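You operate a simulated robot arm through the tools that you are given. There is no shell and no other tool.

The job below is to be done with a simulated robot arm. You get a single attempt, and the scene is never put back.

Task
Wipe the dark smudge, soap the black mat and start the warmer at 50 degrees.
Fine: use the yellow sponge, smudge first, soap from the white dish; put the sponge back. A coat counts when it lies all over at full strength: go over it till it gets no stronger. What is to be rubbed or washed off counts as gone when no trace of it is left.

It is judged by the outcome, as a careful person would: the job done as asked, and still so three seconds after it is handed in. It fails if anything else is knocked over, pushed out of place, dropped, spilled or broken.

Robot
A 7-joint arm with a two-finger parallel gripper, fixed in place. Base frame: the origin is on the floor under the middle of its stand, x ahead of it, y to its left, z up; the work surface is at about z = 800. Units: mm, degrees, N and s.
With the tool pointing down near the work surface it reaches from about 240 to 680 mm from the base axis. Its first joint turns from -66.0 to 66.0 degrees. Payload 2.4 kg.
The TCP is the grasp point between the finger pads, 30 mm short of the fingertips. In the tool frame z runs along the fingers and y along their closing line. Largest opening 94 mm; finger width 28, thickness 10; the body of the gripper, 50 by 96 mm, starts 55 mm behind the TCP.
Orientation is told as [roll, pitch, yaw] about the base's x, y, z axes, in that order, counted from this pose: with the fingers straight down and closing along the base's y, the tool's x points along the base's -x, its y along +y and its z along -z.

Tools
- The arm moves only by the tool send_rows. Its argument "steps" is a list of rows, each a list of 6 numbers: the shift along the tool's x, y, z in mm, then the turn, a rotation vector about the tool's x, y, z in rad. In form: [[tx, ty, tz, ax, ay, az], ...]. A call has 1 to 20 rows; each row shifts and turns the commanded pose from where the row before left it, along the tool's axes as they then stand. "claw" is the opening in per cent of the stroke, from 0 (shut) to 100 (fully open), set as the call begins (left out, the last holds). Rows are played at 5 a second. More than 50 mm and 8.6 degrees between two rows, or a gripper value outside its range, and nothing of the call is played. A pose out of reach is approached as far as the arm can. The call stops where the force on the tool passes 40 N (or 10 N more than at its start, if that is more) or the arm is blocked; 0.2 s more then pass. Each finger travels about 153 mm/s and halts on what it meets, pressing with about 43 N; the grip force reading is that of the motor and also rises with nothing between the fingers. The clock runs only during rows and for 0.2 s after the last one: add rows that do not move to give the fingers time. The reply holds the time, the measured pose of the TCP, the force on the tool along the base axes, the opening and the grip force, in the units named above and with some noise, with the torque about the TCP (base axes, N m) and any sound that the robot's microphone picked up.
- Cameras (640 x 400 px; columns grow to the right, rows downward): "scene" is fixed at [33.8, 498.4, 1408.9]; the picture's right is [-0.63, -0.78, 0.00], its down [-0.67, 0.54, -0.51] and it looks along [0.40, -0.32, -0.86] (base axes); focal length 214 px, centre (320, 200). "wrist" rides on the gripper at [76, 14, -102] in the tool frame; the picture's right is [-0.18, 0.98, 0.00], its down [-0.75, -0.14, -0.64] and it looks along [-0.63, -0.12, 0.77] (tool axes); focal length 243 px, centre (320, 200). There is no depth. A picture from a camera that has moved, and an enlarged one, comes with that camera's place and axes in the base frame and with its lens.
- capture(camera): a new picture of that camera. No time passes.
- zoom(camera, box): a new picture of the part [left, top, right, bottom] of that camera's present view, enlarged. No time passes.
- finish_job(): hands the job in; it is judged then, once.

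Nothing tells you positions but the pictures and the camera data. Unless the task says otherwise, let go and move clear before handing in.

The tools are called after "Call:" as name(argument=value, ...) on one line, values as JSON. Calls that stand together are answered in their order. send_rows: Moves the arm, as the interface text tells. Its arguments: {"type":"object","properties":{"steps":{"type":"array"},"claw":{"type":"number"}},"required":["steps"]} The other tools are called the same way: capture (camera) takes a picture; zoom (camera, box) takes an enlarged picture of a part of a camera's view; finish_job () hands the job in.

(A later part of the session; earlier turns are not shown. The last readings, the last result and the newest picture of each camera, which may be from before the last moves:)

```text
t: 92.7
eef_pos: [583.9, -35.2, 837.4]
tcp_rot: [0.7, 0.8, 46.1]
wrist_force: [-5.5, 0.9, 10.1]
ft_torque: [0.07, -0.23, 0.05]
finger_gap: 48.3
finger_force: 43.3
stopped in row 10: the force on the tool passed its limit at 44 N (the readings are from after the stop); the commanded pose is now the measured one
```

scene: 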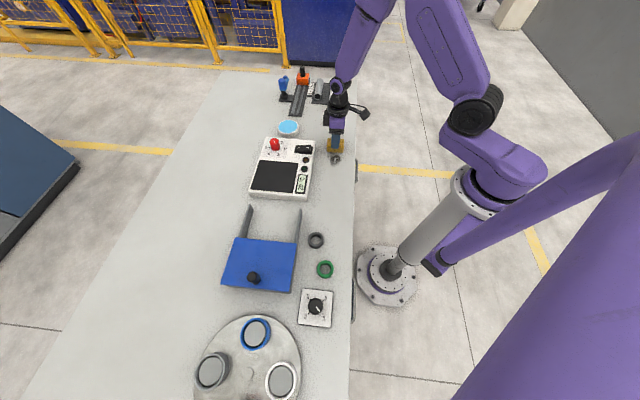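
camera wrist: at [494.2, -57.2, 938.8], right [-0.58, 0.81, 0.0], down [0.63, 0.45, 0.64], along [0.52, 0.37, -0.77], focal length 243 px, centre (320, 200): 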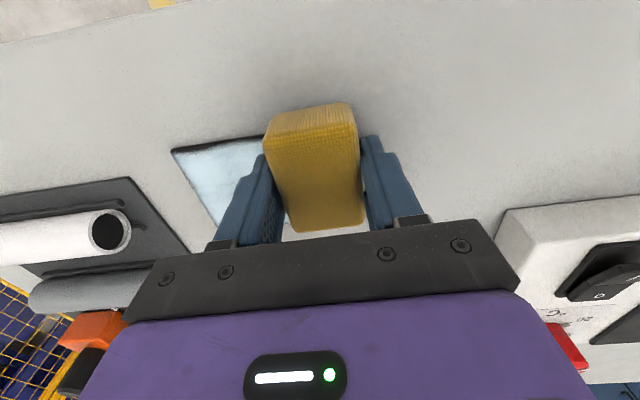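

The overhanging sponge catches the mat's edge when moved back inward. I'll lift, level the tool, check the mat, and from now on only stroke outward over the edges.

Call:
send_rows(steps=[[0, 0, -4, 0, 0, 0], [0, 0, -10, 0.0122, -0.014, 0], [0, 0, -20, 0, 0, 0], [0, 25, -10, 0, 0, 0], [0, 30, 0, 0, 0, 0], [0, 30, 0, 0, 0, 0], [0, 30, 0, 0, 0, 0], [0, 0, 0, 0, 0, 0]])

Call:
capture(camera="wrist")

Call:
zoom(camera="wrist", box=[50, 40, 242, 160])

Call:
zoom(camera="scene", box=[300, 90, 364, 130])

```text
t: 94.5
eef_pos: [503.4, 44.7, 877.2]
tcp_rot: [-0.1, 0.0, 45.9]
wrist_force: [-0.2, 0.3, -0.1]
ft_torque: [0.0, -0.03, 0.0]
finger_gap: 48.2
finger_force: 42.5
```

```text
taken
camera wrist: at [439.0, -1.4, 979.3], right [-0.58, 0.81, 0.0], down [0.62, 0.44, 0.64], along [0.52, 0.37, -0.77], focal length 243 px, centre (320, 200)
```

wrist: 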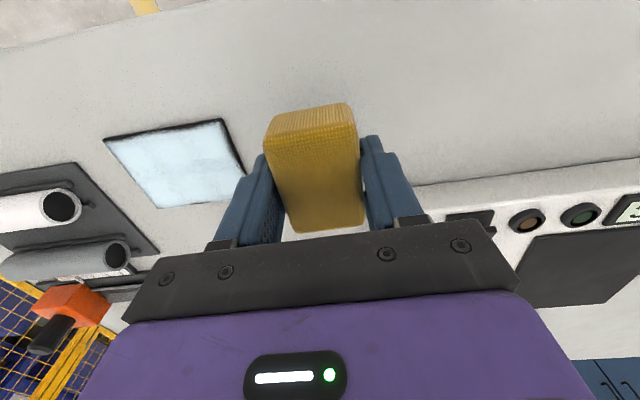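

```text
3.33 times, centred on (146, 100) of wrist
camera zoom: at [439.0, -1.4, 979.3], right [-0.58, 0.81, 0.0], down [0.62, 0.44, 0.64], along [0.52, 0.37, -0.77], focal length 809 px, centre (900, 533)
```

zoom: 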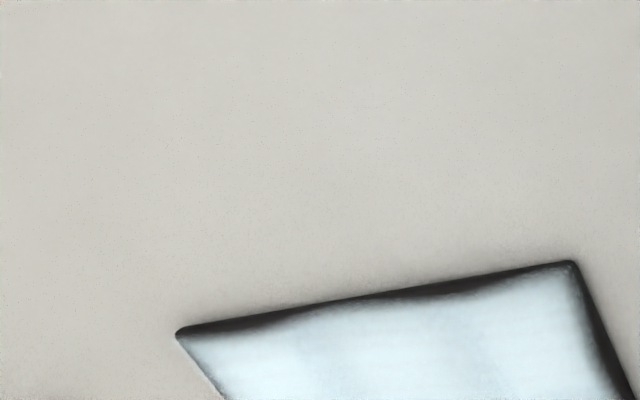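

```text
10.00 times, centred on (332, 110) of scene
camera zoom: at [33.8, 498.4, 1408.9], right [-0.63, -0.78, 0.0], down [-0.67, 0.54, -0.51], along [0.4, -0.32, -0.86], focal length 2145 px, centre (200, 1100)
```

zoom: 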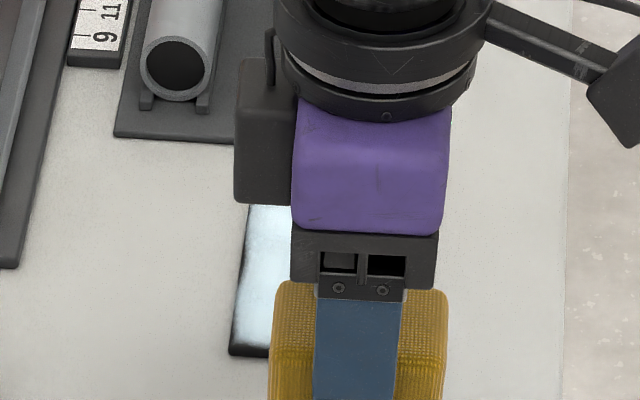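

Call:
zoom(camera="wrist", box=[90, 105, 282, 225])

Call:
zoom(camera="wrist", box=[180, 105, 276, 165])

```text
3.33 times, centred on (186, 165) of wrist
camera zoom: at [439.0, -1.4, 979.3], right [-0.58, 0.81, 0.0], down [0.62, 0.44, 0.64], along [0.52, 0.37, -0.77], focal length 809 px, centre (767, 317)
```

zoom: 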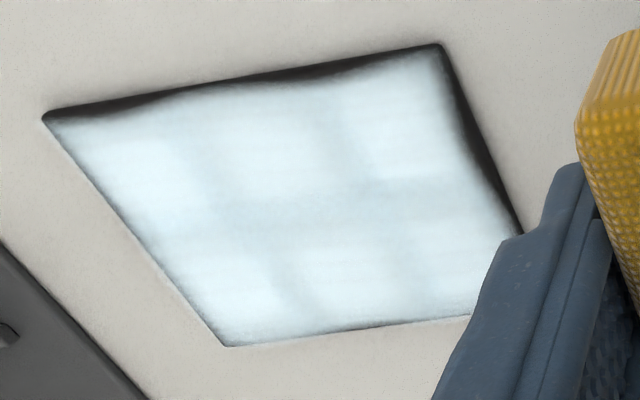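

```text
6.67 times, centred on (228, 135) of wrist
camera zoom: at [439.0, -1.4, 979.3], right [-0.58, 0.81, 0.0], down [0.62, 0.44, 0.64], along [0.52, 0.37, -0.77], focal length 1618 px, centre (933, 633)
```

zoom: 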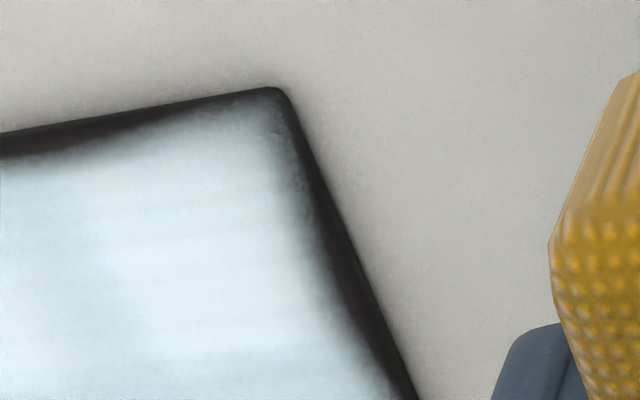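

The coat pattern hasn't changed since the last check, so the sponge seems to have run out of soap. I go back to the dish to reload it.

Call:
send_rows(steps=[[0, 0, -7, 0, 0, 0], [-20, -2.6, 0, 0, 0, 0], [-24, -3, 0, 0, 0, 0], [-24, -3, 0, 0, 0, 0], [-24, -3, 0, 0, 0, 0], [-24, -3, 0, 0, 0, 0], [-24, -3, 0, 0, 0, 0], [-24, -3, 0, 0, 0, 0], [-15, -2.4, 0, 0, 0, 0], [-8, -1, 0, 0, 0, 0], [0, 0, 0, 0, 0, 0]])

Call:
zoom(camera="wrist", box=[240, 50, 400, 150])

Call:
zoom(camera="scene", box=[300, 90, 364, 130])

```text
t: 96.9
eef_pos: [649.6, 161.9, 885.6]
tcp_rot: [0.0, 0.0, 46.0]
wrist_force: [-0.4, -0.6, -0.4]
ft_torque: [0.01, 0.01, -0.01]
finger_gap: 48.5
finger_force: 43.0
```

```text
4.00 times, centred on (320, 100) of wrist
camera zoom: at [585.8, 117.3, 987.6], right [-0.58, 0.81, 0.0], down [0.62, 0.44, 0.64], along [0.52, 0.37, -0.77], focal length 970 px, centre (320, 600)
```

zoom: 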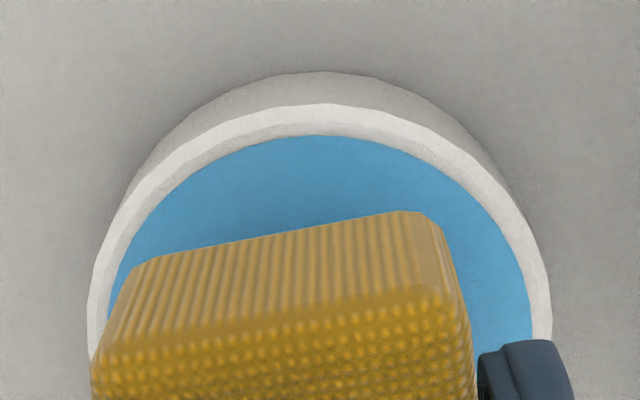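

```text
10.00 times, centred on (332, 110) of scene
camera zoom: at [33.8, 498.4, 1408.9], right [-0.63, -0.78, 0.0], down [-0.67, 0.54, -0.51], along [0.4, -0.32, -0.86], focal length 2145 px, centre (200, 1100)
```

zoom: 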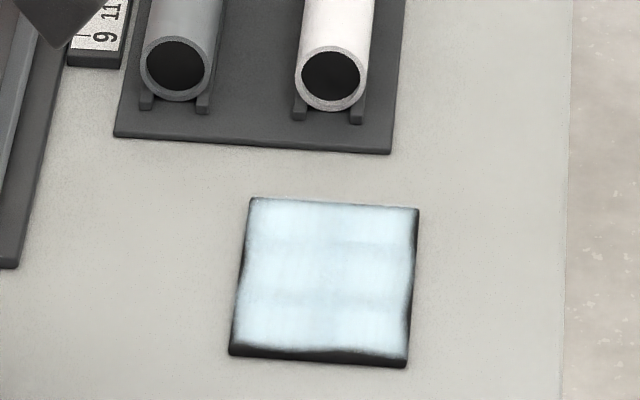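

The mat is still in place, and its thin spots are at the near, right and lower-left edges. I dip the sponge again, straight down.

Call:
send_rows(steps=[[-1, -1, 8, 0, 0, 0], [0, 0, 8, 0, 0, 0], [0, 0, 5, 0, 0, 0], [0, 0, 3, 0, 0, 0], [0, 0, 2, 0, 0, 0], [0, 0, 0, 0, 0, 0]])

Call:
send_rows(steps=[[0, 0, 0.8, 0, 0, 0], [0, 0, 0, 0, 0, 0]])

Call:
send_rows(steps=[[0, 0, 0.8, 0, 0, 0], [0, 0, 0, 0, 0, 0]])

```text
t: 98.3
eef_pos: [650.2, 163.0, 859.9]
tcp_rot: [0.0, 0.0, 46.0]
wrist_force: [0.6, 0.5, -0.4]
ft_torque: [0.03, 0.0, 0.0]
finger_gap: 48.3
finger_force: 43.0
```

```text
t: 98.9
eef_pos: [650.2, 161.0, 860.0]
tcp_rot: [0.1, 0.1, 46.0]
wrist_force: [-0.1, 0.3, -0.2]
ft_torque: [0.03, -0.04, -0.02]
finger_gap: 47.9
finger_force: 43.0
```

```text
t: 99.5
eef_pos: [649.2, 161.6, 857.4]
tcp_rot: [0.0, 0.1, 46.1]
wrist_force: [0.5, 0.0, 0.0]
ft_torque: [0.0, 0.01, 0.04]
finger_gap: 48.1
finger_force: 42.9
```

Call:
send_rows(steps=[[0, 0, 0.6, 0, 0, 0], [0, 0, 0, 0, 0, 0]])

Call:
send_rows(steps=[[0, 0, 0.5, 0, 0, 0], [0, 0, 0, 0, 0, 0]])

Call:
send_rows(steps=[[0, 0, 0.4, 0, 0, 0], [0, 0, 0, 0, 0, 0]])

```text
t: 100.1
eef_pos: [648.9, 161.4, 858.4]
tcp_rot: [-0.1, -0.1, 46.0]
wrist_force: [0.6, -0.6, -0.1]
ft_torque: [0.0, 0.03, -0.01]
finger_gap: 48.2
finger_force: 43.0
```

```text
t: 100.7
eef_pos: [650.5, 162.3, 857.7]
tcp_rot: [0.0, 0.0, 46.1]
wrist_force: [-0.4, 0.0, -0.6]
ft_torque: [-0.02, 0.0, -0.01]
finger_gap: 48.0
finger_force: 43.0
```

```text
t: 101.3
eef_pos: [649.8, 161.5, 857.4]
tcp_rot: [0.1, -0.1, 46.1]
wrist_force: [0.0, -0.1, 0.1]
ft_torque: [0.0, 0.01, 0.04]
finger_gap: 48.1
finger_force: 42.8
```

Call:
send_rows(steps=[[0, 0, 0.5, 0, 0, 0], [0, 0, 0, 0, 0, 0]])

Call:
send_rows(steps=[[0, 0, 0.4, 0, 0, 0], [0, 0, 0, 0, 0, 0]])

Call:
send_rows(steps=[[0, 0, 0.3, 0, 0, 0], [0, 0, 0, 0, 0, 0]])

Call:
zoom(camera="scene", box=[268, 110, 316, 140])

```text
t: 101.9
eef_pos: [650.7, 161.6, 857.5]
tcp_rot: [0.0, -0.1, 46.0]
wrist_force: [-1.4, 0.0, 4.9]
ft_torque: [-0.1, 0.15, -0.02]
finger_gap: 48.3
finger_force: 42.7
```

```text
t: 102.5
eef_pos: [650.9, 162.0, 857.9]
tcp_rot: [0.1, -0.2, 46.1]
wrist_force: [-0.4, -0.7, 7.4]
ft_torque: [-0.14, 0.17, 0.02]
finger_gap: 48.3
finger_force: 42.9
```

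```text
t: 103.1
eef_pos: [649.9, 161.6, 857.1]
tcp_rot: [0.0, 0.0, 46.2]
wrist_force: [-2.2, 1.6, 14.3]
ft_torque: [-0.35, 0.4, -0.04]
finger_gap: 48.2
finger_force: 43.3
```

```text
13.33 times, centred on (292, 125) of scene
camera zoom: at [33.5, 498.4, 1408.9], right [-0.63, -0.78, 0.0], down [-0.67, 0.54, -0.51], along [0.4, -0.32, -0.86], focal length 2860 px, centre (693, 1200)
```

zoom: 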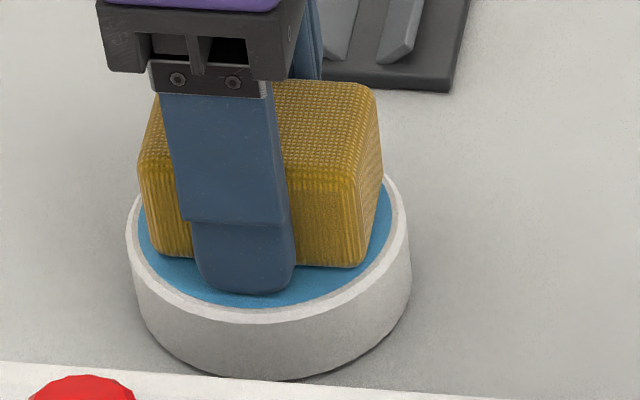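

The torque shows contact mostly at one end of the sponge, so it has tilted a little in the grip. I re-centre slightly and press flat on the soap with a bit more force to level and load it.

Call:
send_rows(steps=[[0, 0, -3, 0, 0, 0], [-1.2, 1, 0, 0, 0, 0], [0, 0, 2.5, 0, 0, 0], [0, 0, 0.5, 0, 0, 0], [0, 0, 0, 0, 0, 0]])

Call:
send_rows(steps=[[0, 0, 0.4, 0, 0, 0], [0, 0, 0, 0, 0, 0]])

Call:
send_rows(steps=[[0, 0, 0.4, 0, 0, 0], [0, 0, 0, 0, 0, 0]])

```text
t: 104.3
eef_pos: [649.7, 162.3, 857.5]
tcp_rot: [0.1, -0.1, 46.0]
wrist_force: [-4.5, -1.5, 14.1]
ft_torque: [-0.29, 0.31, -0.02]
finger_gap: 48.3
finger_force: 42.7
```

```text
t: 104.9
eef_pos: [651.7, 163.2, 857.0]
tcp_rot: [0.0, -0.3, 46.0]
wrist_force: [-1.3, -2.2, 16.2]
ft_torque: [-0.21, 0.29, 0.0]
finger_gap: 48.2
finger_force: 42.8
```

```text
t: 105.5
eef_pos: [650.2, 163.0, 856.9]
tcp_rot: [0.0, -0.2, 46.1]
wrist_force: [-1.7, -2.5, 24.5]
ft_torque: [-0.17, 0.28, 0.04]
finger_gap: 48.0
finger_force: 43.0
```

The contact is now spread over the sponge. I hold a moment, dab again, then lift away.

Call:
send_rows(steps=[[0, 0, 0.2, 0, 0, 0], [0, 0, 0, 0, 0, 0], [0, 0, 0, 0, 0, 0], [0, 0, 0, 0, 0, 0]])

Call:
send_rows(steps=[[0, 0, -3, 0, 0, 0], [0, 0, 2.4, 0, 0, 0], [0, 0, 0.4, 0, 0, 0], [0, 0, 0, 0, 0, 0], [0, 0, 0, 0, 0, 0], [0, 0, 0, 0, 0, 0]])

Call:
zoom(camera="scene", box=[268, 110, 316, 140])

```text
t: 106.5
eef_pos: [651.7, 161.6, 855.8]
tcp_rot: [-0.2, -0.2, 45.9]
wrist_force: [-0.4, -2.5, 25.1]
ft_torque: [-0.08, 0.12, 0.02]
finger_gap: 48.4
finger_force: 43.2
```

```text
t: 107.9
eef_pos: [650.1, 164.1, 856.6]
tcp_rot: [0.0, -0.1, 46.1]
wrist_force: [-1.6, 1.0, 22.0]
ft_torque: [0.04, -0.02, 0.0]
finger_gap: 48.1
finger_force: 42.7
```

```text
13.33 times, centred on (292, 125) of scene
camera zoom: at [33.3, 498.3, 1408.9], right [-0.63, -0.78, 0.0], down [-0.67, 0.54, -0.51], along [0.4, -0.32, -0.86], focal length 2860 px, centre (693, 1200)
```

zoom: 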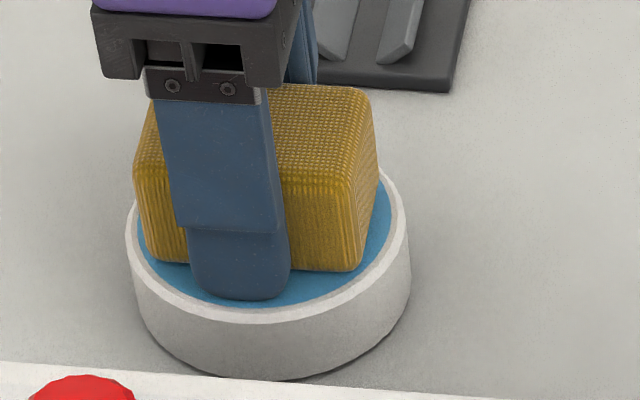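

The sponge now sits flat on the soap and is loaded again. I lift it out and carry it back to the mat centre.

Call:
send_rows(steps=[[0, 0, -2, 0, 0, 0], [0, 0, -6, 0, 0, 0], [0, 0, -10, 0, 0, 0], [0, 0, -10, 0, 0, 0], [21.9, -12, 0, 0, 0, 0], [21.9, -12, 0, 0, 0, 0], [21.9, -12, 0, 0, 0, 0], [21.9, -12, 0, 0, 0, 0], [21.9, -12, 0, 0, 0, 0], [21.9, -12, 0, 0, 0, 0], [21.9, -12, 0, 0, 0, 0], [21.9, -12, 0, 0, 0, 0], [0, 0, 0, 0, 0, 0]])

Call:
capture(camera="wrist")

```text
t: 110.7
eef_pos: [598.2, -29.6, 883.0]
tcp_rot: [0.0, 0.0, 46.0]
wrist_force: [-0.2, 0.5, 0.1]
ft_torque: [-0.02, 0.0, 0.01]
finger_gap: 48.4
finger_force: 42.9
```

```text
taken
camera wrist: at [534.6, -74.3, 984.9], right [-0.58, 0.81, 0.0], down [0.62, 0.44, 0.64], along [0.52, 0.37, -0.77], focal length 243 px, centre (320, 200)
```

wrist: 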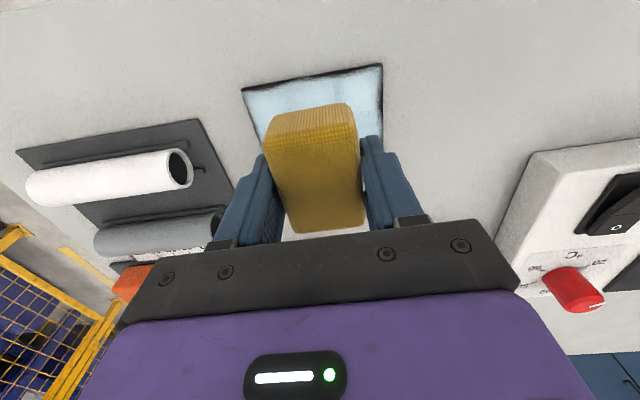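

I land on the right-hand column of the mat, in the middle of its length, feeling for light contact.

Call:
send_rows(steps=[[13.5, 0, 10, 0, 0, 0], [0, 0, 14, 0, 0, 0], [0, 0, 12, 0, 0, 0], [0, 0, 6, 0, 0, 0], [0, 0, 3, 0, 0, 0], [0, 0, 0, 0, 0, 0]])

Call:
send_rows(steps=[[0, 0, 0.7, 0, 0, 0], [0, 0, 0, 0, 0, 0]])

Call:
send_rows(steps=[[0, 0, 0.6, 0, 0, 0], [0, 0, 0, 0, 0, 0]])

```text
t: 112.1
eef_pos: [589.4, -40.0, 838.2]
tcp_rot: [0.0, -0.1, 46.0]
wrist_force: [0.6, -0.2, -1.2]
ft_torque: [0.0, 0.02, 0.0]
finger_gap: 48.0
finger_force: 42.9
```

```text
t: 112.7
eef_pos: [588.0, -39.6, 837.5]
tcp_rot: [0.0, -0.1, 46.0]
wrist_force: [0.0, 0.1, 0.4]
ft_torque: [-0.02, -0.03, 0.02]
finger_gap: 48.2
finger_force: 43.1
```

```text
t: 113.3
eef_pos: [587.9, -39.8, 837.0]
tcp_rot: [-0.1, 0.0, 46.0]
wrist_force: [0.0, 0.9, -0.6]
ft_torque: [-0.03, -0.01, -0.02]
finger_gap: 48.0
finger_force: 43.1
```

Call:
send_rows(steps=[[0, 0, 0.6, 0, 0, 0], [0, 0, 0, 0, 0, 0]])

Call:
send_rows(steps=[[0, 0, 0.5, 0, 0, 0], [0, 0, 0, 0, 0, 0]])

Call:
send_rows(steps=[[0, 0, 0.4, 0, 0, 0], [0, 0, 0, 0, 0, 0]])

```text
t: 113.9
eef_pos: [587.5, -39.6, 835.9]
tcp_rot: [0.0, 0.0, 45.9]
wrist_force: [-0.7, 0.7, -0.5]
ft_torque: [0.02, -0.01, 0.01]
finger_gap: 48.0
finger_force: 42.9
```

```text
t: 114.5
eef_pos: [588.6, -38.8, 834.5]
tcp_rot: [0.0, 0.1, 46.2]
wrist_force: [-2.4, 0.1, 3.4]
ft_torque: [0.05, -0.06, 0.04]
finger_gap: 48.1
finger_force: 42.8
```

```text
t: 115.1
eef_pos: [588.0, -38.4, 836.8]
tcp_rot: [0.0, -0.1, 46.0]
wrist_force: [-3.4, -1.1, 11.7]
ft_torque: [0.05, 0.0, -0.01]
finger_gap: 47.8
finger_force: 43.2
```

Contact is about 12 N. I stroke outward over the near edge.

Call:
send_rows(steps=[[0, 4, 0, 0, 0, 0], [0, 5, 0, 0, 0, 0], [0, 5, 0, 0, 0, 0], [0, 5, 0, 0, 0, 0], [0, 5, 0, 0, 0, 0], [0, 5, 0, 0, 0, 0], [0, 5, 0, 0, 0, 0], [0, 5, 0, 0, 0, 0], [0, 3, 0, 0, 0, 0], [0, 0, 0, 0, 0, 0]])

Call:
zoom(camera="scene", box=[310, 105, 350, 130])

```text
t: 117.3
eef_pos: [558.5, -10.5, 834.5]
tcp_rot: [0.0, -0.1, 46.1]
wrist_force: [4.4, -6.2, 10.1]
ft_torque: [-0.18, -0.18, -0.01]
finger_gap: 48.3
finger_force: 42.5
```

```text
16.00 times, centred on (330, 118) of scene
camera zoom: at [33.7, 498.3, 1408.9], right [-0.63, -0.78, 0.0], down [-0.67, 0.54, -0.51], along [0.4, -0.32, -0.86], focal length 3432 px, centre (160, 1520)
```

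zoom: 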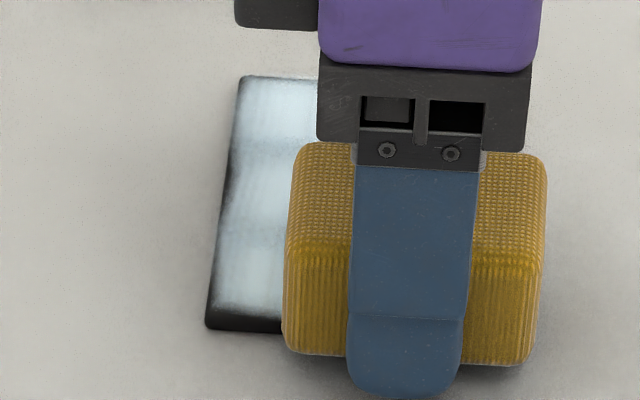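

The near-right corner is covered. I lift, move to the left column at mid-length, land and stroke outward over the near edge again.

Call:
send_rows(steps=[[0, 0, -4, 0, 0, 0], [-9, -14, 0, 0, 0, 0], [-9, -14, 0, 0, 0, 0], [-8.5, -13, 0, 0, 0, 0], [0, 0, 2, 0, 0, 0], [0, 0, 1.6, 0, 0, 0], [0, 0, 0.4, 0, 0, 0], [0, 0, 0, 0, 0, 0]])

Call:
send_rows(steps=[[0, 0, 0.3, 0, 0, 0], [0, 0, 0, 0, 0, 0]])

```text
t: 119.1
eef_pos: [605.2, -18.3, 835.2]
tcp_rot: [0.0, 0.0, 46.0]
wrist_force: [0.4, 0.4, -0.2]
ft_torque: [-0.02, 0.03, 0.03]
finger_gap: 48.2
finger_force: 43.0
```

```text
t: 119.7
eef_pos: [605.9, -18.2, 835.6]
tcp_rot: [0.0, 0.0, 45.9]
wrist_force: [-0.5, 0.8, -0.4]
ft_torque: [0.03, -0.01, 0.01]
finger_gap: 48.2
finger_force: 43.2
```

Call:
send_rows(steps=[[0, 0, 0.5, 0, 0, 0], [0, 0, 0, 0, 0, 0]])

Call:
send_rows(steps=[[0, 0, 0.4, 0, 0, 0], [0, 0, 0, 0, 0, 0]])

```text
t: 120.3
eef_pos: [604.6, -17.7, 835.2]
tcp_rot: [-0.1, 0.0, 46.0]
wrist_force: [-0.7, 0.1, 2.8]
ft_torque: [0.08, 0.04, 0.03]
finger_gap: 48.0
finger_force: 43.0
```

```text
t: 120.9
eef_pos: [605.3, -19.7, 835.3]
tcp_rot: [-0.1, 0.0, 45.9]
wrist_force: [-1.8, 0.5, 8.9]
ft_torque: [0.01, 0.09, -0.05]
finger_gap: 48.2
finger_force: 42.8
```

Call:
send_rows(steps=[[0, 4, 0.1, 0, 0, 0], [0, 5, 0, 0, 0, 0], [0, 5, 0, 0, 0, 0], [0, 5, 0, 0, 0, 0], [0, 5, 0, 0, 0, 0], [0, 5, 0, 0, 0, 0], [0, 5, 0, 0, 0, 0], [0, 5, 0, 0, 0, 0], [0, 0, 0, 0, 0, 0]])

Call:
capture(camera="wrist")

Call:
zoom(camera="scene", box=[310, 105, 350, 130])

```text
t: 122.9
eef_pos: [578.3, 8.6, 835.8]
tcp_rot: [-0.1, -0.1, 46.0]
wrist_force: [9.1, -7.3, 17.0]
ft_torque: [-0.25, -0.28, 0.02]
finger_gap: 48.0
finger_force: 42.8
```

```text
taken
camera wrist: at [515.4, -36.1, 937.1], right [-0.58, 0.81, 0.0], down [0.62, 0.44, 0.64], along [0.52, 0.37, -0.77], focal length 243 px, centre (320, 200)
```

wrist: 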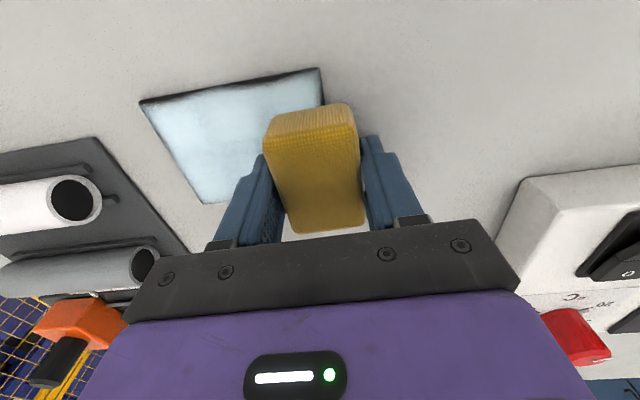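

```text
16.00 times, centred on (330, 118) of scene
camera zoom: at [33.7, 498.2, 1408.9], right [-0.63, -0.78, 0.0], down [-0.67, 0.54, -0.51], along [0.4, -0.32, -0.86], focal length 3432 px, centre (160, 1520)
```

zoom: 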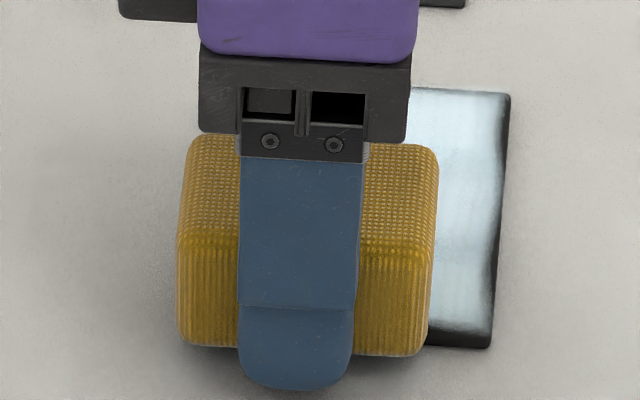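

Before continuing I lift clear to judge the coat from both cameras.

Call:
send_rows(steps=[[0, 0, -4, 0, 0, 0], [0, 0, -20, 0, 0, 0], [0, 10, -20, 0, 0, 0], [0, 30, -10, 0, 0, 0], [0, 30, 0, 0, 0, 0], [0, 30, 0, 0, 0, 0], [0, 0, 0, 0, 0, 0]])

Call:
zoom(camera="scene", box=[310, 105, 350, 130])

Call:
capture(camera="wrist")

```text
t: 124.5
eef_pos: [505.5, 76.1, 889.1]
tcp_rot: [-0.1, 0.0, 45.9]
wrist_force: [-0.1, 0.2, -0.6]
ft_torque: [0.01, 0.01, 0.03]
finger_gap: 48.0
finger_force: 43.1
```

```text
16.00 times, centred on (330, 118) of scene
camera zoom: at [33.8, 498.4, 1408.9], right [-0.63, -0.78, 0.0], down [-0.67, 0.54, -0.51], along [0.4, -0.32, -0.86], focal length 3432 px, centre (160, 1520)
```

zoom: 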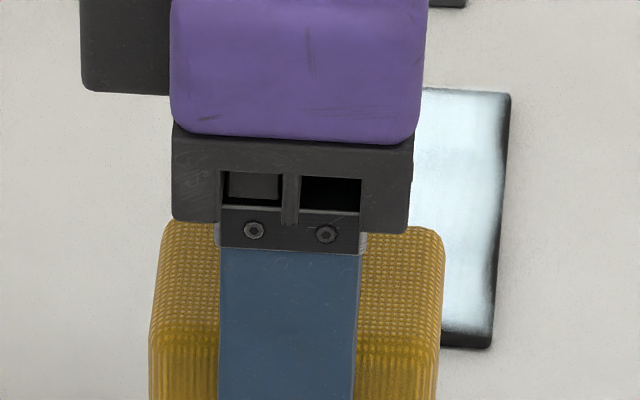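

```text
taken
camera wrist: at [442.5, 31.5, 991.2], right [-0.58, 0.81, 0.0], down [0.63, 0.44, 0.64], along [0.52, 0.37, -0.77], focal length 243 px, centre (320, 200)
```

wrist: 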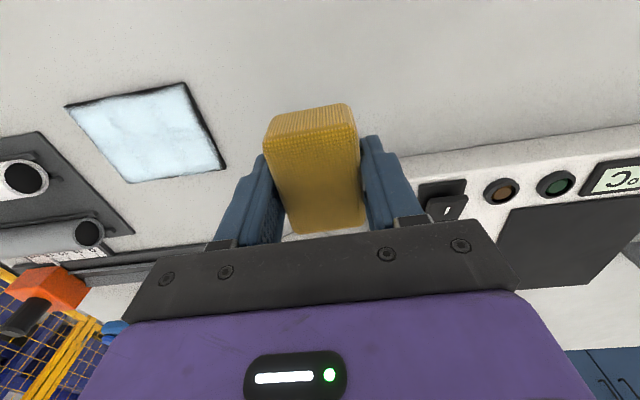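

Call:
zoom(camera="wrist", box=[56, 72, 248, 192])

Call:
zoom(camera="wrist", box=[150, 75, 246, 135])

Call:
zoom(camera="wrist", box=[140, 125, 236, 185])

```text
3.33 times, centred on (152, 132) of wrist
camera zoom: at [442.5, 31.5, 991.2], right [-0.58, 0.81, 0.0], down [0.63, 0.44, 0.64], along [0.52, 0.37, -0.77], focal length 809 px, centre (880, 427)
```

zoom: 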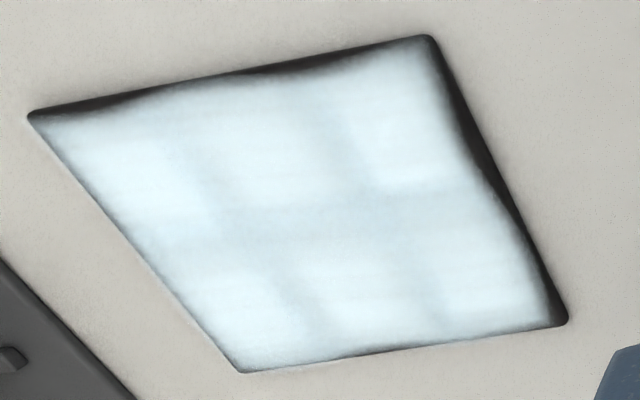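

```text
6.67 times, centred on (198, 105) of wrist
camera zoom: at [442.5, 31.5, 991.2], right [-0.58, 0.81, 0.0], down [0.63, 0.44, 0.64], along [0.52, 0.37, -0.77], focal length 1618 px, centre (1133, 833)
```

zoom: 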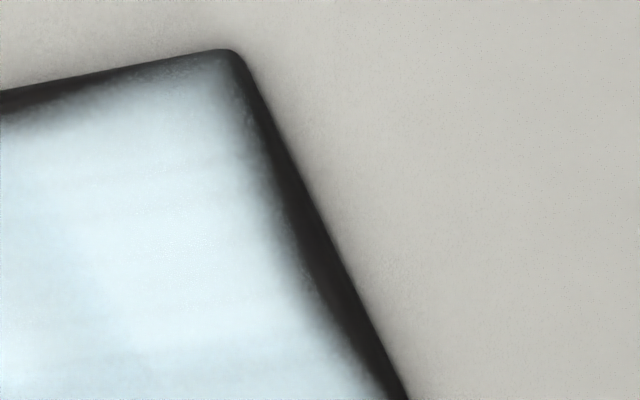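

```text
6.67 times, centred on (188, 155) of wrist
camera zoom: at [442.5, 31.5, 991.2], right [-0.58, 0.81, 0.0], down [0.63, 0.44, 0.64], along [0.52, 0.37, -0.77], focal length 1618 px, centre (1200, 500)
```

zoom: 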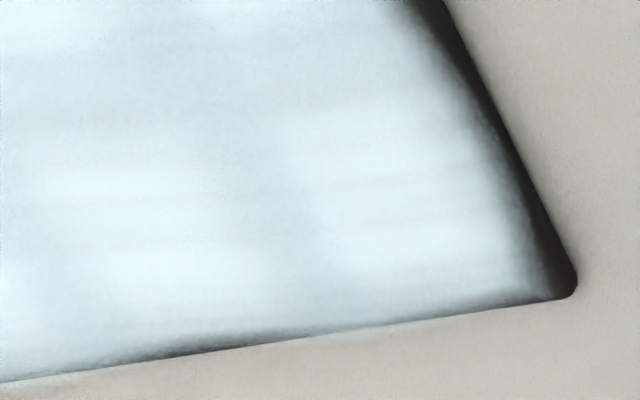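

The coat still needs strengthening along the edges, which have had less rubbing than the interior. I go back and rub along the near edge with short strokes at light force.

Call:
send_rows(steps=[[2.4, -24, 0, 0, 0, 0], [2.5, -24, 0, 0, 0, 0], [2.5, -24, 0, 0, 0, 0], [2.5, -24, 10, 0, 0, 0], [2.5, -22, 10, 0, 0, 0], [0, 0, 15, 0, 0, 0], [0, 0, 12, 0, 0, 0], [0, 0, 4, 0, 0, 0], [0, 0, 1.5, 0, 0, 0], [0, 0, 0, 0, 0, 0]])

Call:
send_rows(steps=[[0, 0, 0.6, 0, 0, 0], [0, 0, 0, 0, 0, 0]])

Call:
send_rows(steps=[[0, 0, 0.5, 0, 0, 0], [0, 0, 0, 0, 0, 0]])

```text
t: 126.7
eef_pos: [580.9, -14.2, 835.5]
tcp_rot: [0.0, -0.1, 46.0]
wrist_force: [0.1, -0.4, 0.8]
ft_torque: [0.05, -0.01, 0.02]
finger_gap: 48.4
finger_force: 42.5
```

```text
t: 127.3
eef_pos: [582.3, -13.3, 834.7]
tcp_rot: [0.0, -0.1, 46.1]
wrist_force: [-2.6, -0.1, 8.2]
ft_torque: [0.2, 0.05, 0.01]
finger_gap: 48.2
finger_force: 43.3
```

```text
t: 127.9
eef_pos: [582.5, -13.4, 835.4]
tcp_rot: [-0.2, -0.1, 46.0]
wrist_force: [-4.4, 2.1, 19.5]
ft_torque: [0.2, 0.15, -0.02]
finger_gap: 48.3
finger_force: 42.7
```

Call:
send_rows(steps=[[0, 3, -0.3, 0, 0, 0], [0, 5, 0, 0, 0, 0], [0, 5, 0, 0, 0, 0], [0, 5, 0, 0, 0, 0], [3, 0, 0, 0, 0, 0], [4, 0, 0, 0, 0, 0], [-4, 0, 0, 0, 0, 0], [-4, 0, 0, 0, 0, 0], [-4, 0, 0, 0, 0, 0], [-4, 0, 0, 0, 0, 0], [4, 0, 0, 0, 0, 0], [4, 0, 0, 0, 0, 0], [4, 0, 0, 0, 0, 0], [4, 0, 0, 0, 0, 0], [-4, 0, 0, 0, 0, 0], [-4, 0, 0, 0, 0, 0], [-4, 0, 0, 0, 0, 0], [-4, 0, 0, 0, 0, 0], [0, 0, 0, 0, 0, 0]])

```text
t: 129.8
eef_pos: [567.7, -1.6, 835.6]
tcp_rot: [0.6, 0.5, 45.9]
wrist_force: [-5.6, 0.0, 9.2]
ft_torque: [0.1, -0.11, 0.08]
finger_gap: 48.0
finger_force: 42.8
stopped in row 9: the force on the tool passed its limit at 44 N (the readings are from after the stop); the commanded pose is now the measured one
```

Sideways strokes tip the sponge in the grip and jam it, so I'll only stroke along the closing line and lift for every sideways shift. First I lift, level the tool, and press the sponge flat at the mat centre to square it up.

Call:
send_rows(steps=[[0, 0, -4, 0, 0, 0], [0, 0, -1, 0.0105, -0.0087, -0.002], [0, -14, 0, 0, 0, 0], [0, -14, 0, 0, 0, 0], [0, -13, 0, 0, 0, 0], [0, 0, 0, 0, 0, 0]])

Call:
send_rows(steps=[[0, 0, 2.5, 0, 0, 0], [0, 0, 1.5, 0, 0, 0], [0, 0, 0.5, 0, 0, 0], [0, 0, 0, 0, 0, 0]])

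Call:
send_rows(steps=[[0, 0, 0.5, 0, 0, 0], [0, 0, 0, 0, 0, 0]])

Call:
send_rows(steps=[[0, 0, 0.5, 0, 0, 0], [0, 0, 0, 0, 0, 0]])

```text
t: 131.2
eef_pos: [597.2, -30.4, 838.4]
tcp_rot: [-0.1, -0.1, 45.9]
wrist_force: [-1.1, -0.8, -0.2]
ft_torque: [-0.02, 0.04, -0.01]
finger_gap: 48.1
finger_force: 42.8
```

```text
t: 132.2
eef_pos: [597.8, -30.8, 835.5]
tcp_rot: [-0.1, -0.1, 46.0]
wrist_force: [1.2, 0.2, 0.4]
ft_torque: [0.06, -0.03, -0.02]
finger_gap: 48.3
finger_force: 42.9
```

```text
t: 132.8
eef_pos: [596.9, -30.7, 835.6]
tcp_rot: [-0.2, -0.2, 46.0]
wrist_force: [-0.9, -1.7, 8.8]
ft_torque: [0.11, 0.18, 0.01]
finger_gap: 48.2
finger_force: 42.6
```

```text
t: 133.4
eef_pos: [596.9, -30.5, 834.8]
tcp_rot: [-0.2, -0.1, 45.9]
wrist_force: [-4.2, 0.2, 27.0]
ft_torque: [0.31, 0.82, -0.02]
finger_gap: 48.3
finger_force: 43.0
```

The torque points to contact near one finger. I look closely at the fingertip and the sponge's lower edge.

Call:
zoom(camera="scene", box=[316, 100, 348, 120])

Call:
zoom(camera="wrist", box=[230, 90, 422, 210])

```text
16.00 times, centred on (332, 110) of scene
camera zoom: at [33.2, 498.4, 1408.9], right [-0.63, -0.78, 0.0], down [-0.67, 0.54, -0.51], along [0.4, -0.32, -0.86], focal length 3432 px, centre (128, 1640)
```

zoom: 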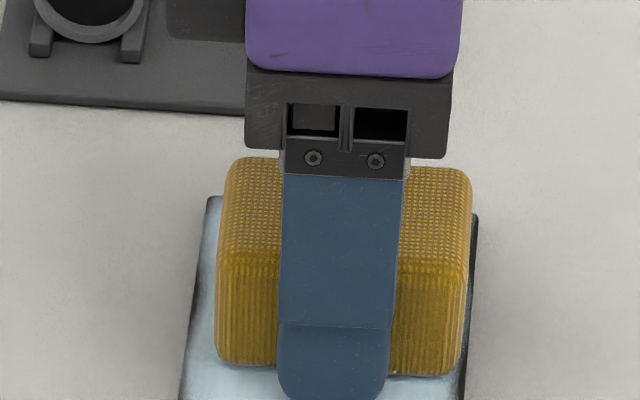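

```text
3.33 times, centred on (326, 150) of wrist
camera zoom: at [533.3, -74.8, 937.1], right [-0.58, 0.82, 0.0], down [0.62, 0.44, 0.64], along [0.53, 0.37, -0.77], focal length 809 px, centre (300, 367)
```

zoom: 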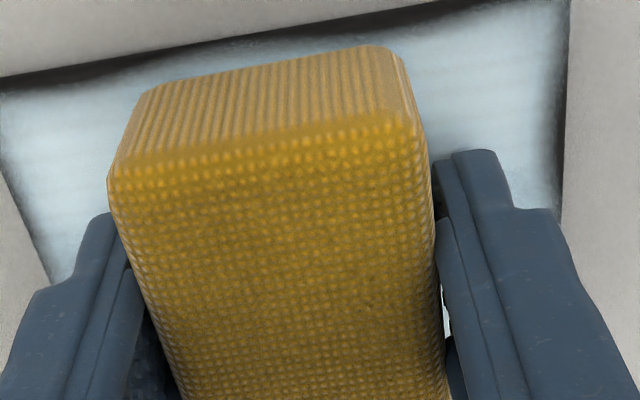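

The sponge has crept up in the grip, leaving under about 1 mm below the fingertips. I'll regrip it here on the mat: ease off, open, raise the tool by about 3.5 mm and close again.

Call:
send_rows(steps=[[0, 0, -0.8, 0, 0, 0], [0, 0, 0, 0, 0, 0]])

Call:
send_rows(steps=[[0, 0, 0, 0, 0, 0], [0, 0, -1, 0, 0, 0], [0, 0, -1, 0, 0, 0], [0, 0, -1, 0, 0, 0], [0, 0, 0, 0, 0, 0], [0, 0, 0, 0, 0, 0]], claw=70)

Call:
capture(camera="wrist")

Call:
zoom(camera="wrist", box=[230, 90, 422, 210])

Call:
zoom(camera="scene", box=[316, 100, 348, 120])

```text
t: 134.0
eef_pos: [597.2, -29.8, 834.6]
tcp_rot: [-0.2, -0.1, 46.0]
wrist_force: [2.8, -0.1, 18.8]
ft_torque: [0.19, 0.43, -0.03]
finger_gap: 48.0
finger_force: 43.1
```

```text
t: 135.4
eef_pos: [596.0, -30.0, 837.2]
tcp_rot: [-0.1, 0.0, 46.0]
wrist_force: [-0.2, 1.1, -0.1]
ft_torque: [-0.04, 0.0, -0.02]
finger_gap: 65.6
finger_force: 0.1
```

```text
taken
camera wrist: at [532.4, -75.0, 939.8], right [-0.58, 0.82, 0.0], down [0.62, 0.44, 0.64], along [0.52, 0.37, -0.77], focal length 243 px, centre (320, 200)
```

wrist: 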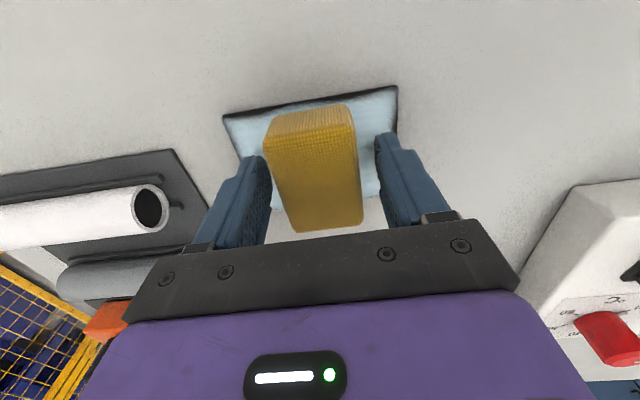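

```text
3.33 times, centred on (326, 150) of wrist
camera zoom: at [532.4, -75.0, 939.8], right [-0.58, 0.82, 0.0], down [0.62, 0.44, 0.64], along [0.52, 0.37, -0.77], focal length 809 px, centre (300, 367)
```

zoom: 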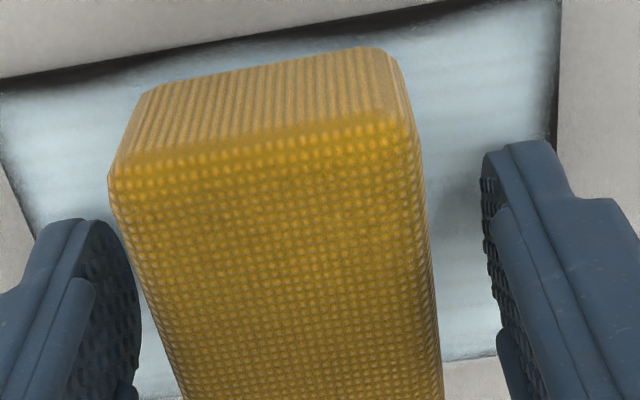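

```text
16.00 times, centred on (332, 110) of scene
camera zoom: at [33.8, 498.4, 1408.9], right [-0.63, -0.78, 0.0], down [-0.67, 0.54, -0.51], along [0.4, -0.32, -0.86], focal length 3432 px, centre (128, 1640)
```

zoom: 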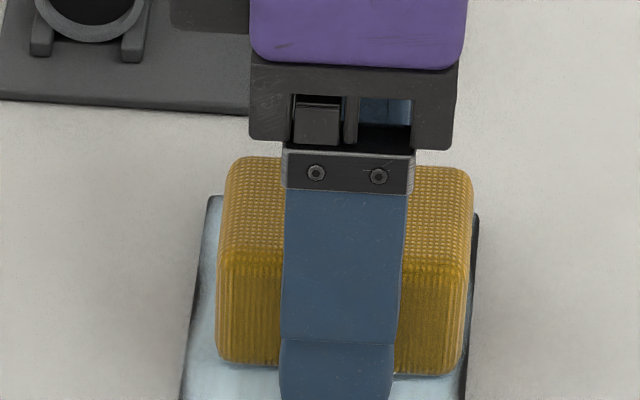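

The sponge rests flat on the mat, and both fingers are clear of it. I raise slightly, centre and grip again.

Call:
send_rows(steps=[[0, -2.5, -1.3, 0, 0, 0], [0, 0, 0, 0, 0, 0]])

Call:
send_rows(steps=[[0, 0, 0, 0, 0, 0], [0, 0, 0, 0, 0, 0], [0, 0, 0, 0, 0, 0], [0, 0, 0, 0, 0, 0]], claw=0)

Call:
capture(camera="wrist")

Call:
zoom(camera="scene", box=[316, 100, 348, 120])

```text
t: 136.0
eef_pos: [597.6, -30.8, 838.5]
tcp_rot: [-0.2, 0.0, 46.0]
wrist_force: [-0.1, 0.4, -0.3]
ft_torque: [0.01, -0.01, 0.02]
finger_gap: 65.8
finger_force: 0.1
```

```text
t: 137.0
eef_pos: [596.5, -32.7, 840.5]
tcp_rot: [-0.2, 0.0, 45.9]
wrist_force: [-0.8, 0.2, 0.7]
ft_torque: [-0.07, -0.03, 0.0]
finger_gap: 48.4
finger_force: 43.0
```

```text
taken
camera wrist: at [534.2, -76.4, 941.6], right [-0.58, 0.82, 0.0], down [0.62, 0.44, 0.64], along [0.52, 0.37, -0.77], focal length 243 px, centre (320, 200)
```

wrist: 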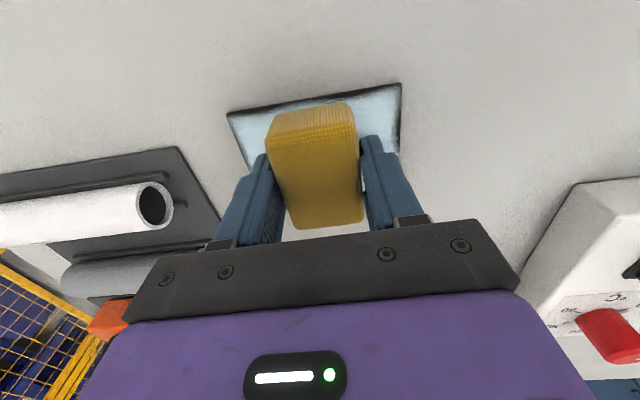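

```text
16.00 times, centred on (332, 110) of scene
camera zoom: at [33.8, 498.4, 1408.9], right [-0.63, -0.78, 0.0], down [-0.67, 0.54, -0.51], along [0.4, -0.32, -0.86], focal length 3432 px, centre (128, 1640)
```

zoom: 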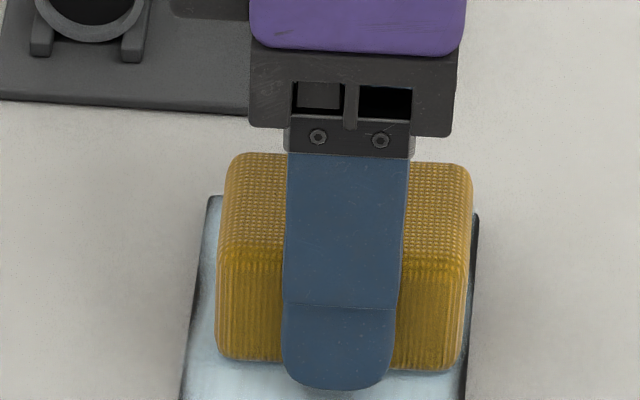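

The grip is back at 48 mm with more sponge below the fingertips. I feel for about 10 N and start strokes along the closing line only.

Call:
send_rows(steps=[[0, 0, 0.4, 0, 0, 0], [0, 0, 0, 0, 0, 0]])

Call:
send_rows(steps=[[0, 0, 0.4, 0, 0, 0], [0, 0, 0, 0, 0, 0]])

```text
t: 137.6
eef_pos: [597.4, -31.6, 840.2]
tcp_rot: [-0.1, 0.1, 46.0]
wrist_force: [-2.2, 1.0, 5.6]
ft_torque: [-0.02, 0.05, -0.02]
finger_gap: 48.1
finger_force: 43.5
```

```text
t: 138.2
eef_pos: [598.5, -31.3, 839.0]
tcp_rot: [-0.3, 0.0, 46.0]
wrist_force: [-3.6, 2.4, 13.4]
ft_torque: [-0.01, 0.17, 0.0]
finger_gap: 48.3
finger_force: 42.9
```

Call:
send_rows(steps=[[0, 6, 0, 0, 0, 0], [0, 6, 0, 0, 0, 0], [0, 6, 0, 0, 0, 0], [0, 6, 0, 0, 0, 0], [0, 6, 0, 0, 0, 0], [0, 6, 0, 0, 0, 0], [0, 5, 0, 0, 0, 0], [0, 0, 0, 0, 0, 0], [0, -3, 0, 0, 0, 0], [0, -4, 0, 0, 0, 0], [0, -4, 0, 0, 0, 0], [0, -4, 0, 0, 0, 0], [0, 4, 0, 0, 0, 0], [0, 4, 0, 0, 0, 0], [0, 4, 0, 0, 0, 0], [0, 3, 0, 0, 0, 0], [0, 0, 0, 0, 0, 0]])

Call:
zoom(camera="scene", box=[310, 105, 350, 130])

```text
t: 140.4
eef_pos: [569.6, -3.5, 838.7]
tcp_rot: [0.4, 0.5, 46.5]
wrist_force: [-5.7, 0.9, 9.8]
ft_torque: [0.16, -0.17, 0.09]
finger_gap: 48.2
finger_force: 42.8
stopped in row 11: the force on the tool passed its limit at 43 N (the readings are from after the stop); the commanded pose is now the measured one
```

```text
16.00 times, centred on (330, 118) of scene
camera zoom: at [33.4, 498.4, 1408.9], right [-0.63, -0.78, 0.0], down [-0.67, 0.54, -0.51], along [0.4, -0.32, -0.86], focal length 3432 px, centre (160, 1520)
```

zoom: 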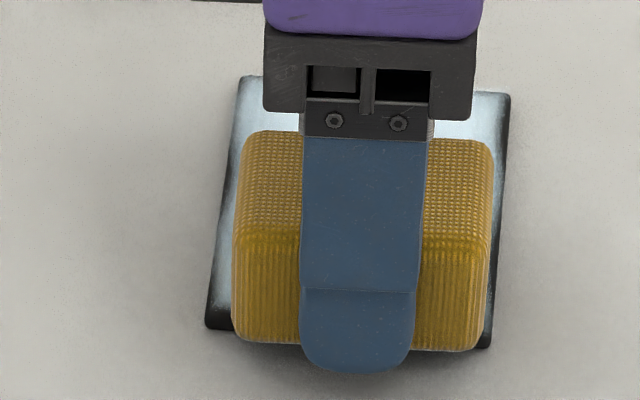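

It confirms the rule: moving inward from an overhang catches the mat edge, while outward strokes run fine. I level the tool and use only outward strokes, lifting 3–4 mm for each return.

Call:
send_rows(steps=[[0, 0, -4, 0, 0, 0], [0, 0, 0, 0.007, -0.0087, 0.0087], [10, -10, 0, 0, 0, 0], [0, -12, 0, 0, 0, 0], [0, 0, 2, 0, 0, 0], [0, 0, 1.3, 0, 0, 0], [0, 0, 0, 0, 0, 0]])

Call:
send_rows(steps=[[0, 0, 0.5, 0, 0, 0], [0, 0, 0, 0, 0, 0]])

Call:
send_rows(steps=[[0, 0, 0.5, 0, 0, 0], [0, 0, 0, 0, 0, 0]])

```text
t: 142.0
eef_pos: [579.2, -26.1, 839.7]
tcp_rot: [-0.1, -0.2, 45.9]
wrist_force: [0.7, -0.9, -0.1]
ft_torque: [0.0, 0.05, 0.02]
finger_gap: 48.0
finger_force: 43.1
```

```text
t: 142.6
eef_pos: [579.8, -24.3, 839.0]
tcp_rot: [0.0, -0.1, 45.9]
wrist_force: [-2.0, -0.5, 3.1]
ft_torque: [-0.07, 0.13, -0.04]
finger_gap: 48.4
finger_force: 42.7
```

```text
t: 143.2
eef_pos: [579.8, -25.6, 838.9]
tcp_rot: [-0.2, -0.1, 45.9]
wrist_force: [-3.4, 0.2, 13.7]
ft_torque: [-0.02, 0.24, 0.0]
finger_gap: 48.2
finger_force: 42.8
```

Call:
send_rows(steps=[[0, 4, 0, 0, 0, 0], [0, 5, 0, 0, 0, 0], [0, 5, 0, 0, 0, 0], [0, 5, 0, 0, 0, 0], [0, 5, 0, 0, 0, 0], [0, 4, 0, 0, 0, 0], [0, 0, -3, 0, 0, 0], [0, -14, 0, 0, 0, 0], [0, -14, 0, 0, 0, 0], [0, 0, 3, 0, 0, 0], [0, 5, 0, 0, 0, 0], [0, 5, 0, 0, 0, 0], [0, 5, 0, 0, 0, 0], [0, 5, 0, 0, 0, 0], [0, 5, 0, 0, 0, 0], [0, 3, 0, 0, 0, 0], [0, 0, -3, 0, 0, 0], [0, -14, 0, 0, 0, 0], [0, -14, 0, 0, 0, 0]])

Call:
capture(camera="wrist")

Call:
zoom(camera="scene", box=[310, 105, 350, 130])

```text
t: 147.2
eef_pos: [578.4, -26.2, 838.8]
tcp_rot: [0.1, -0.2, 46.0]
wrist_force: [-0.3, 0.4, -0.4]
ft_torque: [0.02, -0.03, -0.02]
finger_gap: 48.4
finger_force: 42.8
```

```text
taken
camera wrist: at [515.5, -71.1, 943.0], right [-0.58, 0.82, 0.0], down [0.63, 0.44, 0.64], along [0.52, 0.37, -0.77], focal length 243 px, centre (320, 200)
```

wrist: 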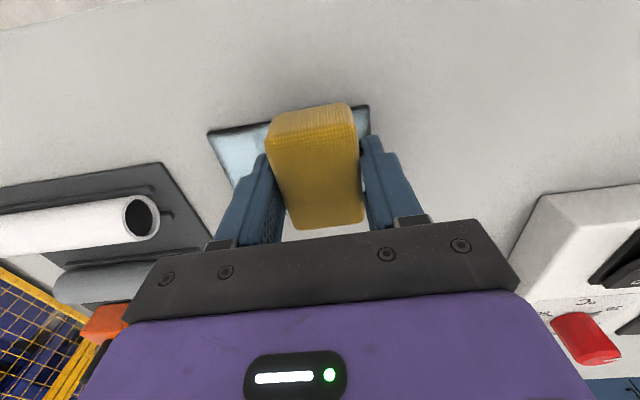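

```text
16.00 times, centred on (330, 118) of scene
camera zoom: at [33.8, 498.4, 1408.9], right [-0.63, -0.78, 0.0], down [-0.67, 0.54, -0.51], along [0.4, -0.32, -0.86], focal length 3432 px, centre (160, 1520)
```

zoom: 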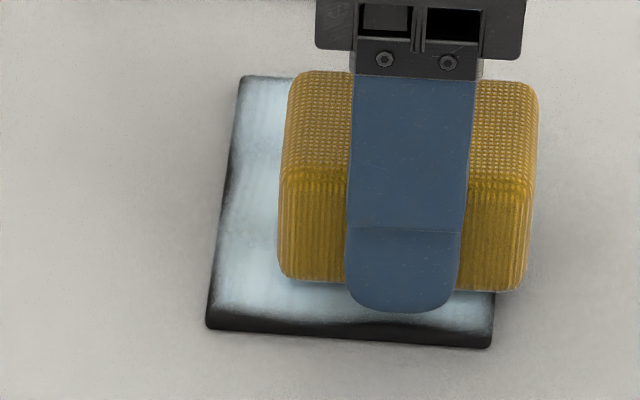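

Call:
send_rows(steps=[[-10, 0, 0, 0, 0, 0], [-10, 0, 0, 0, 0, 0], [0, 0, 3, 0, 0, 0], [0, 0, 0, 0, 0, 0]])

Call:
send_rows(steps=[[0, 5, 0.2, 0, 0, 0], [0, 5, 0, 0, 0, 0], [0, 5, 0, 0, 0, 0], [0, 5, 0, 0, 0, 0], [0, 5, 0, 0, 0, 0], [0, 4, 0, 0, 0, 0], [0, 0, 0, 0, 0, 0]])

```text
t: 148.2
eef_pos: [594.0, -12.0, 840.1]
tcp_rot: [0.0, -0.2, 45.9]
wrist_force: [-2.7, 1.0, 7.6]
ft_torque: [0.14, 0.16, 0.05]
finger_gap: 48.2
finger_force: 43.4
```

```text
t: 149.8
eef_pos: [573.0, 8.4, 838.6]
tcp_rot: [0.0, -0.1, 45.9]
wrist_force: [2.8, -2.5, 4.1]
ft_torque: [-0.07, -0.11, 0.0]
finger_gap: 48.4
finger_force: 42.8
```

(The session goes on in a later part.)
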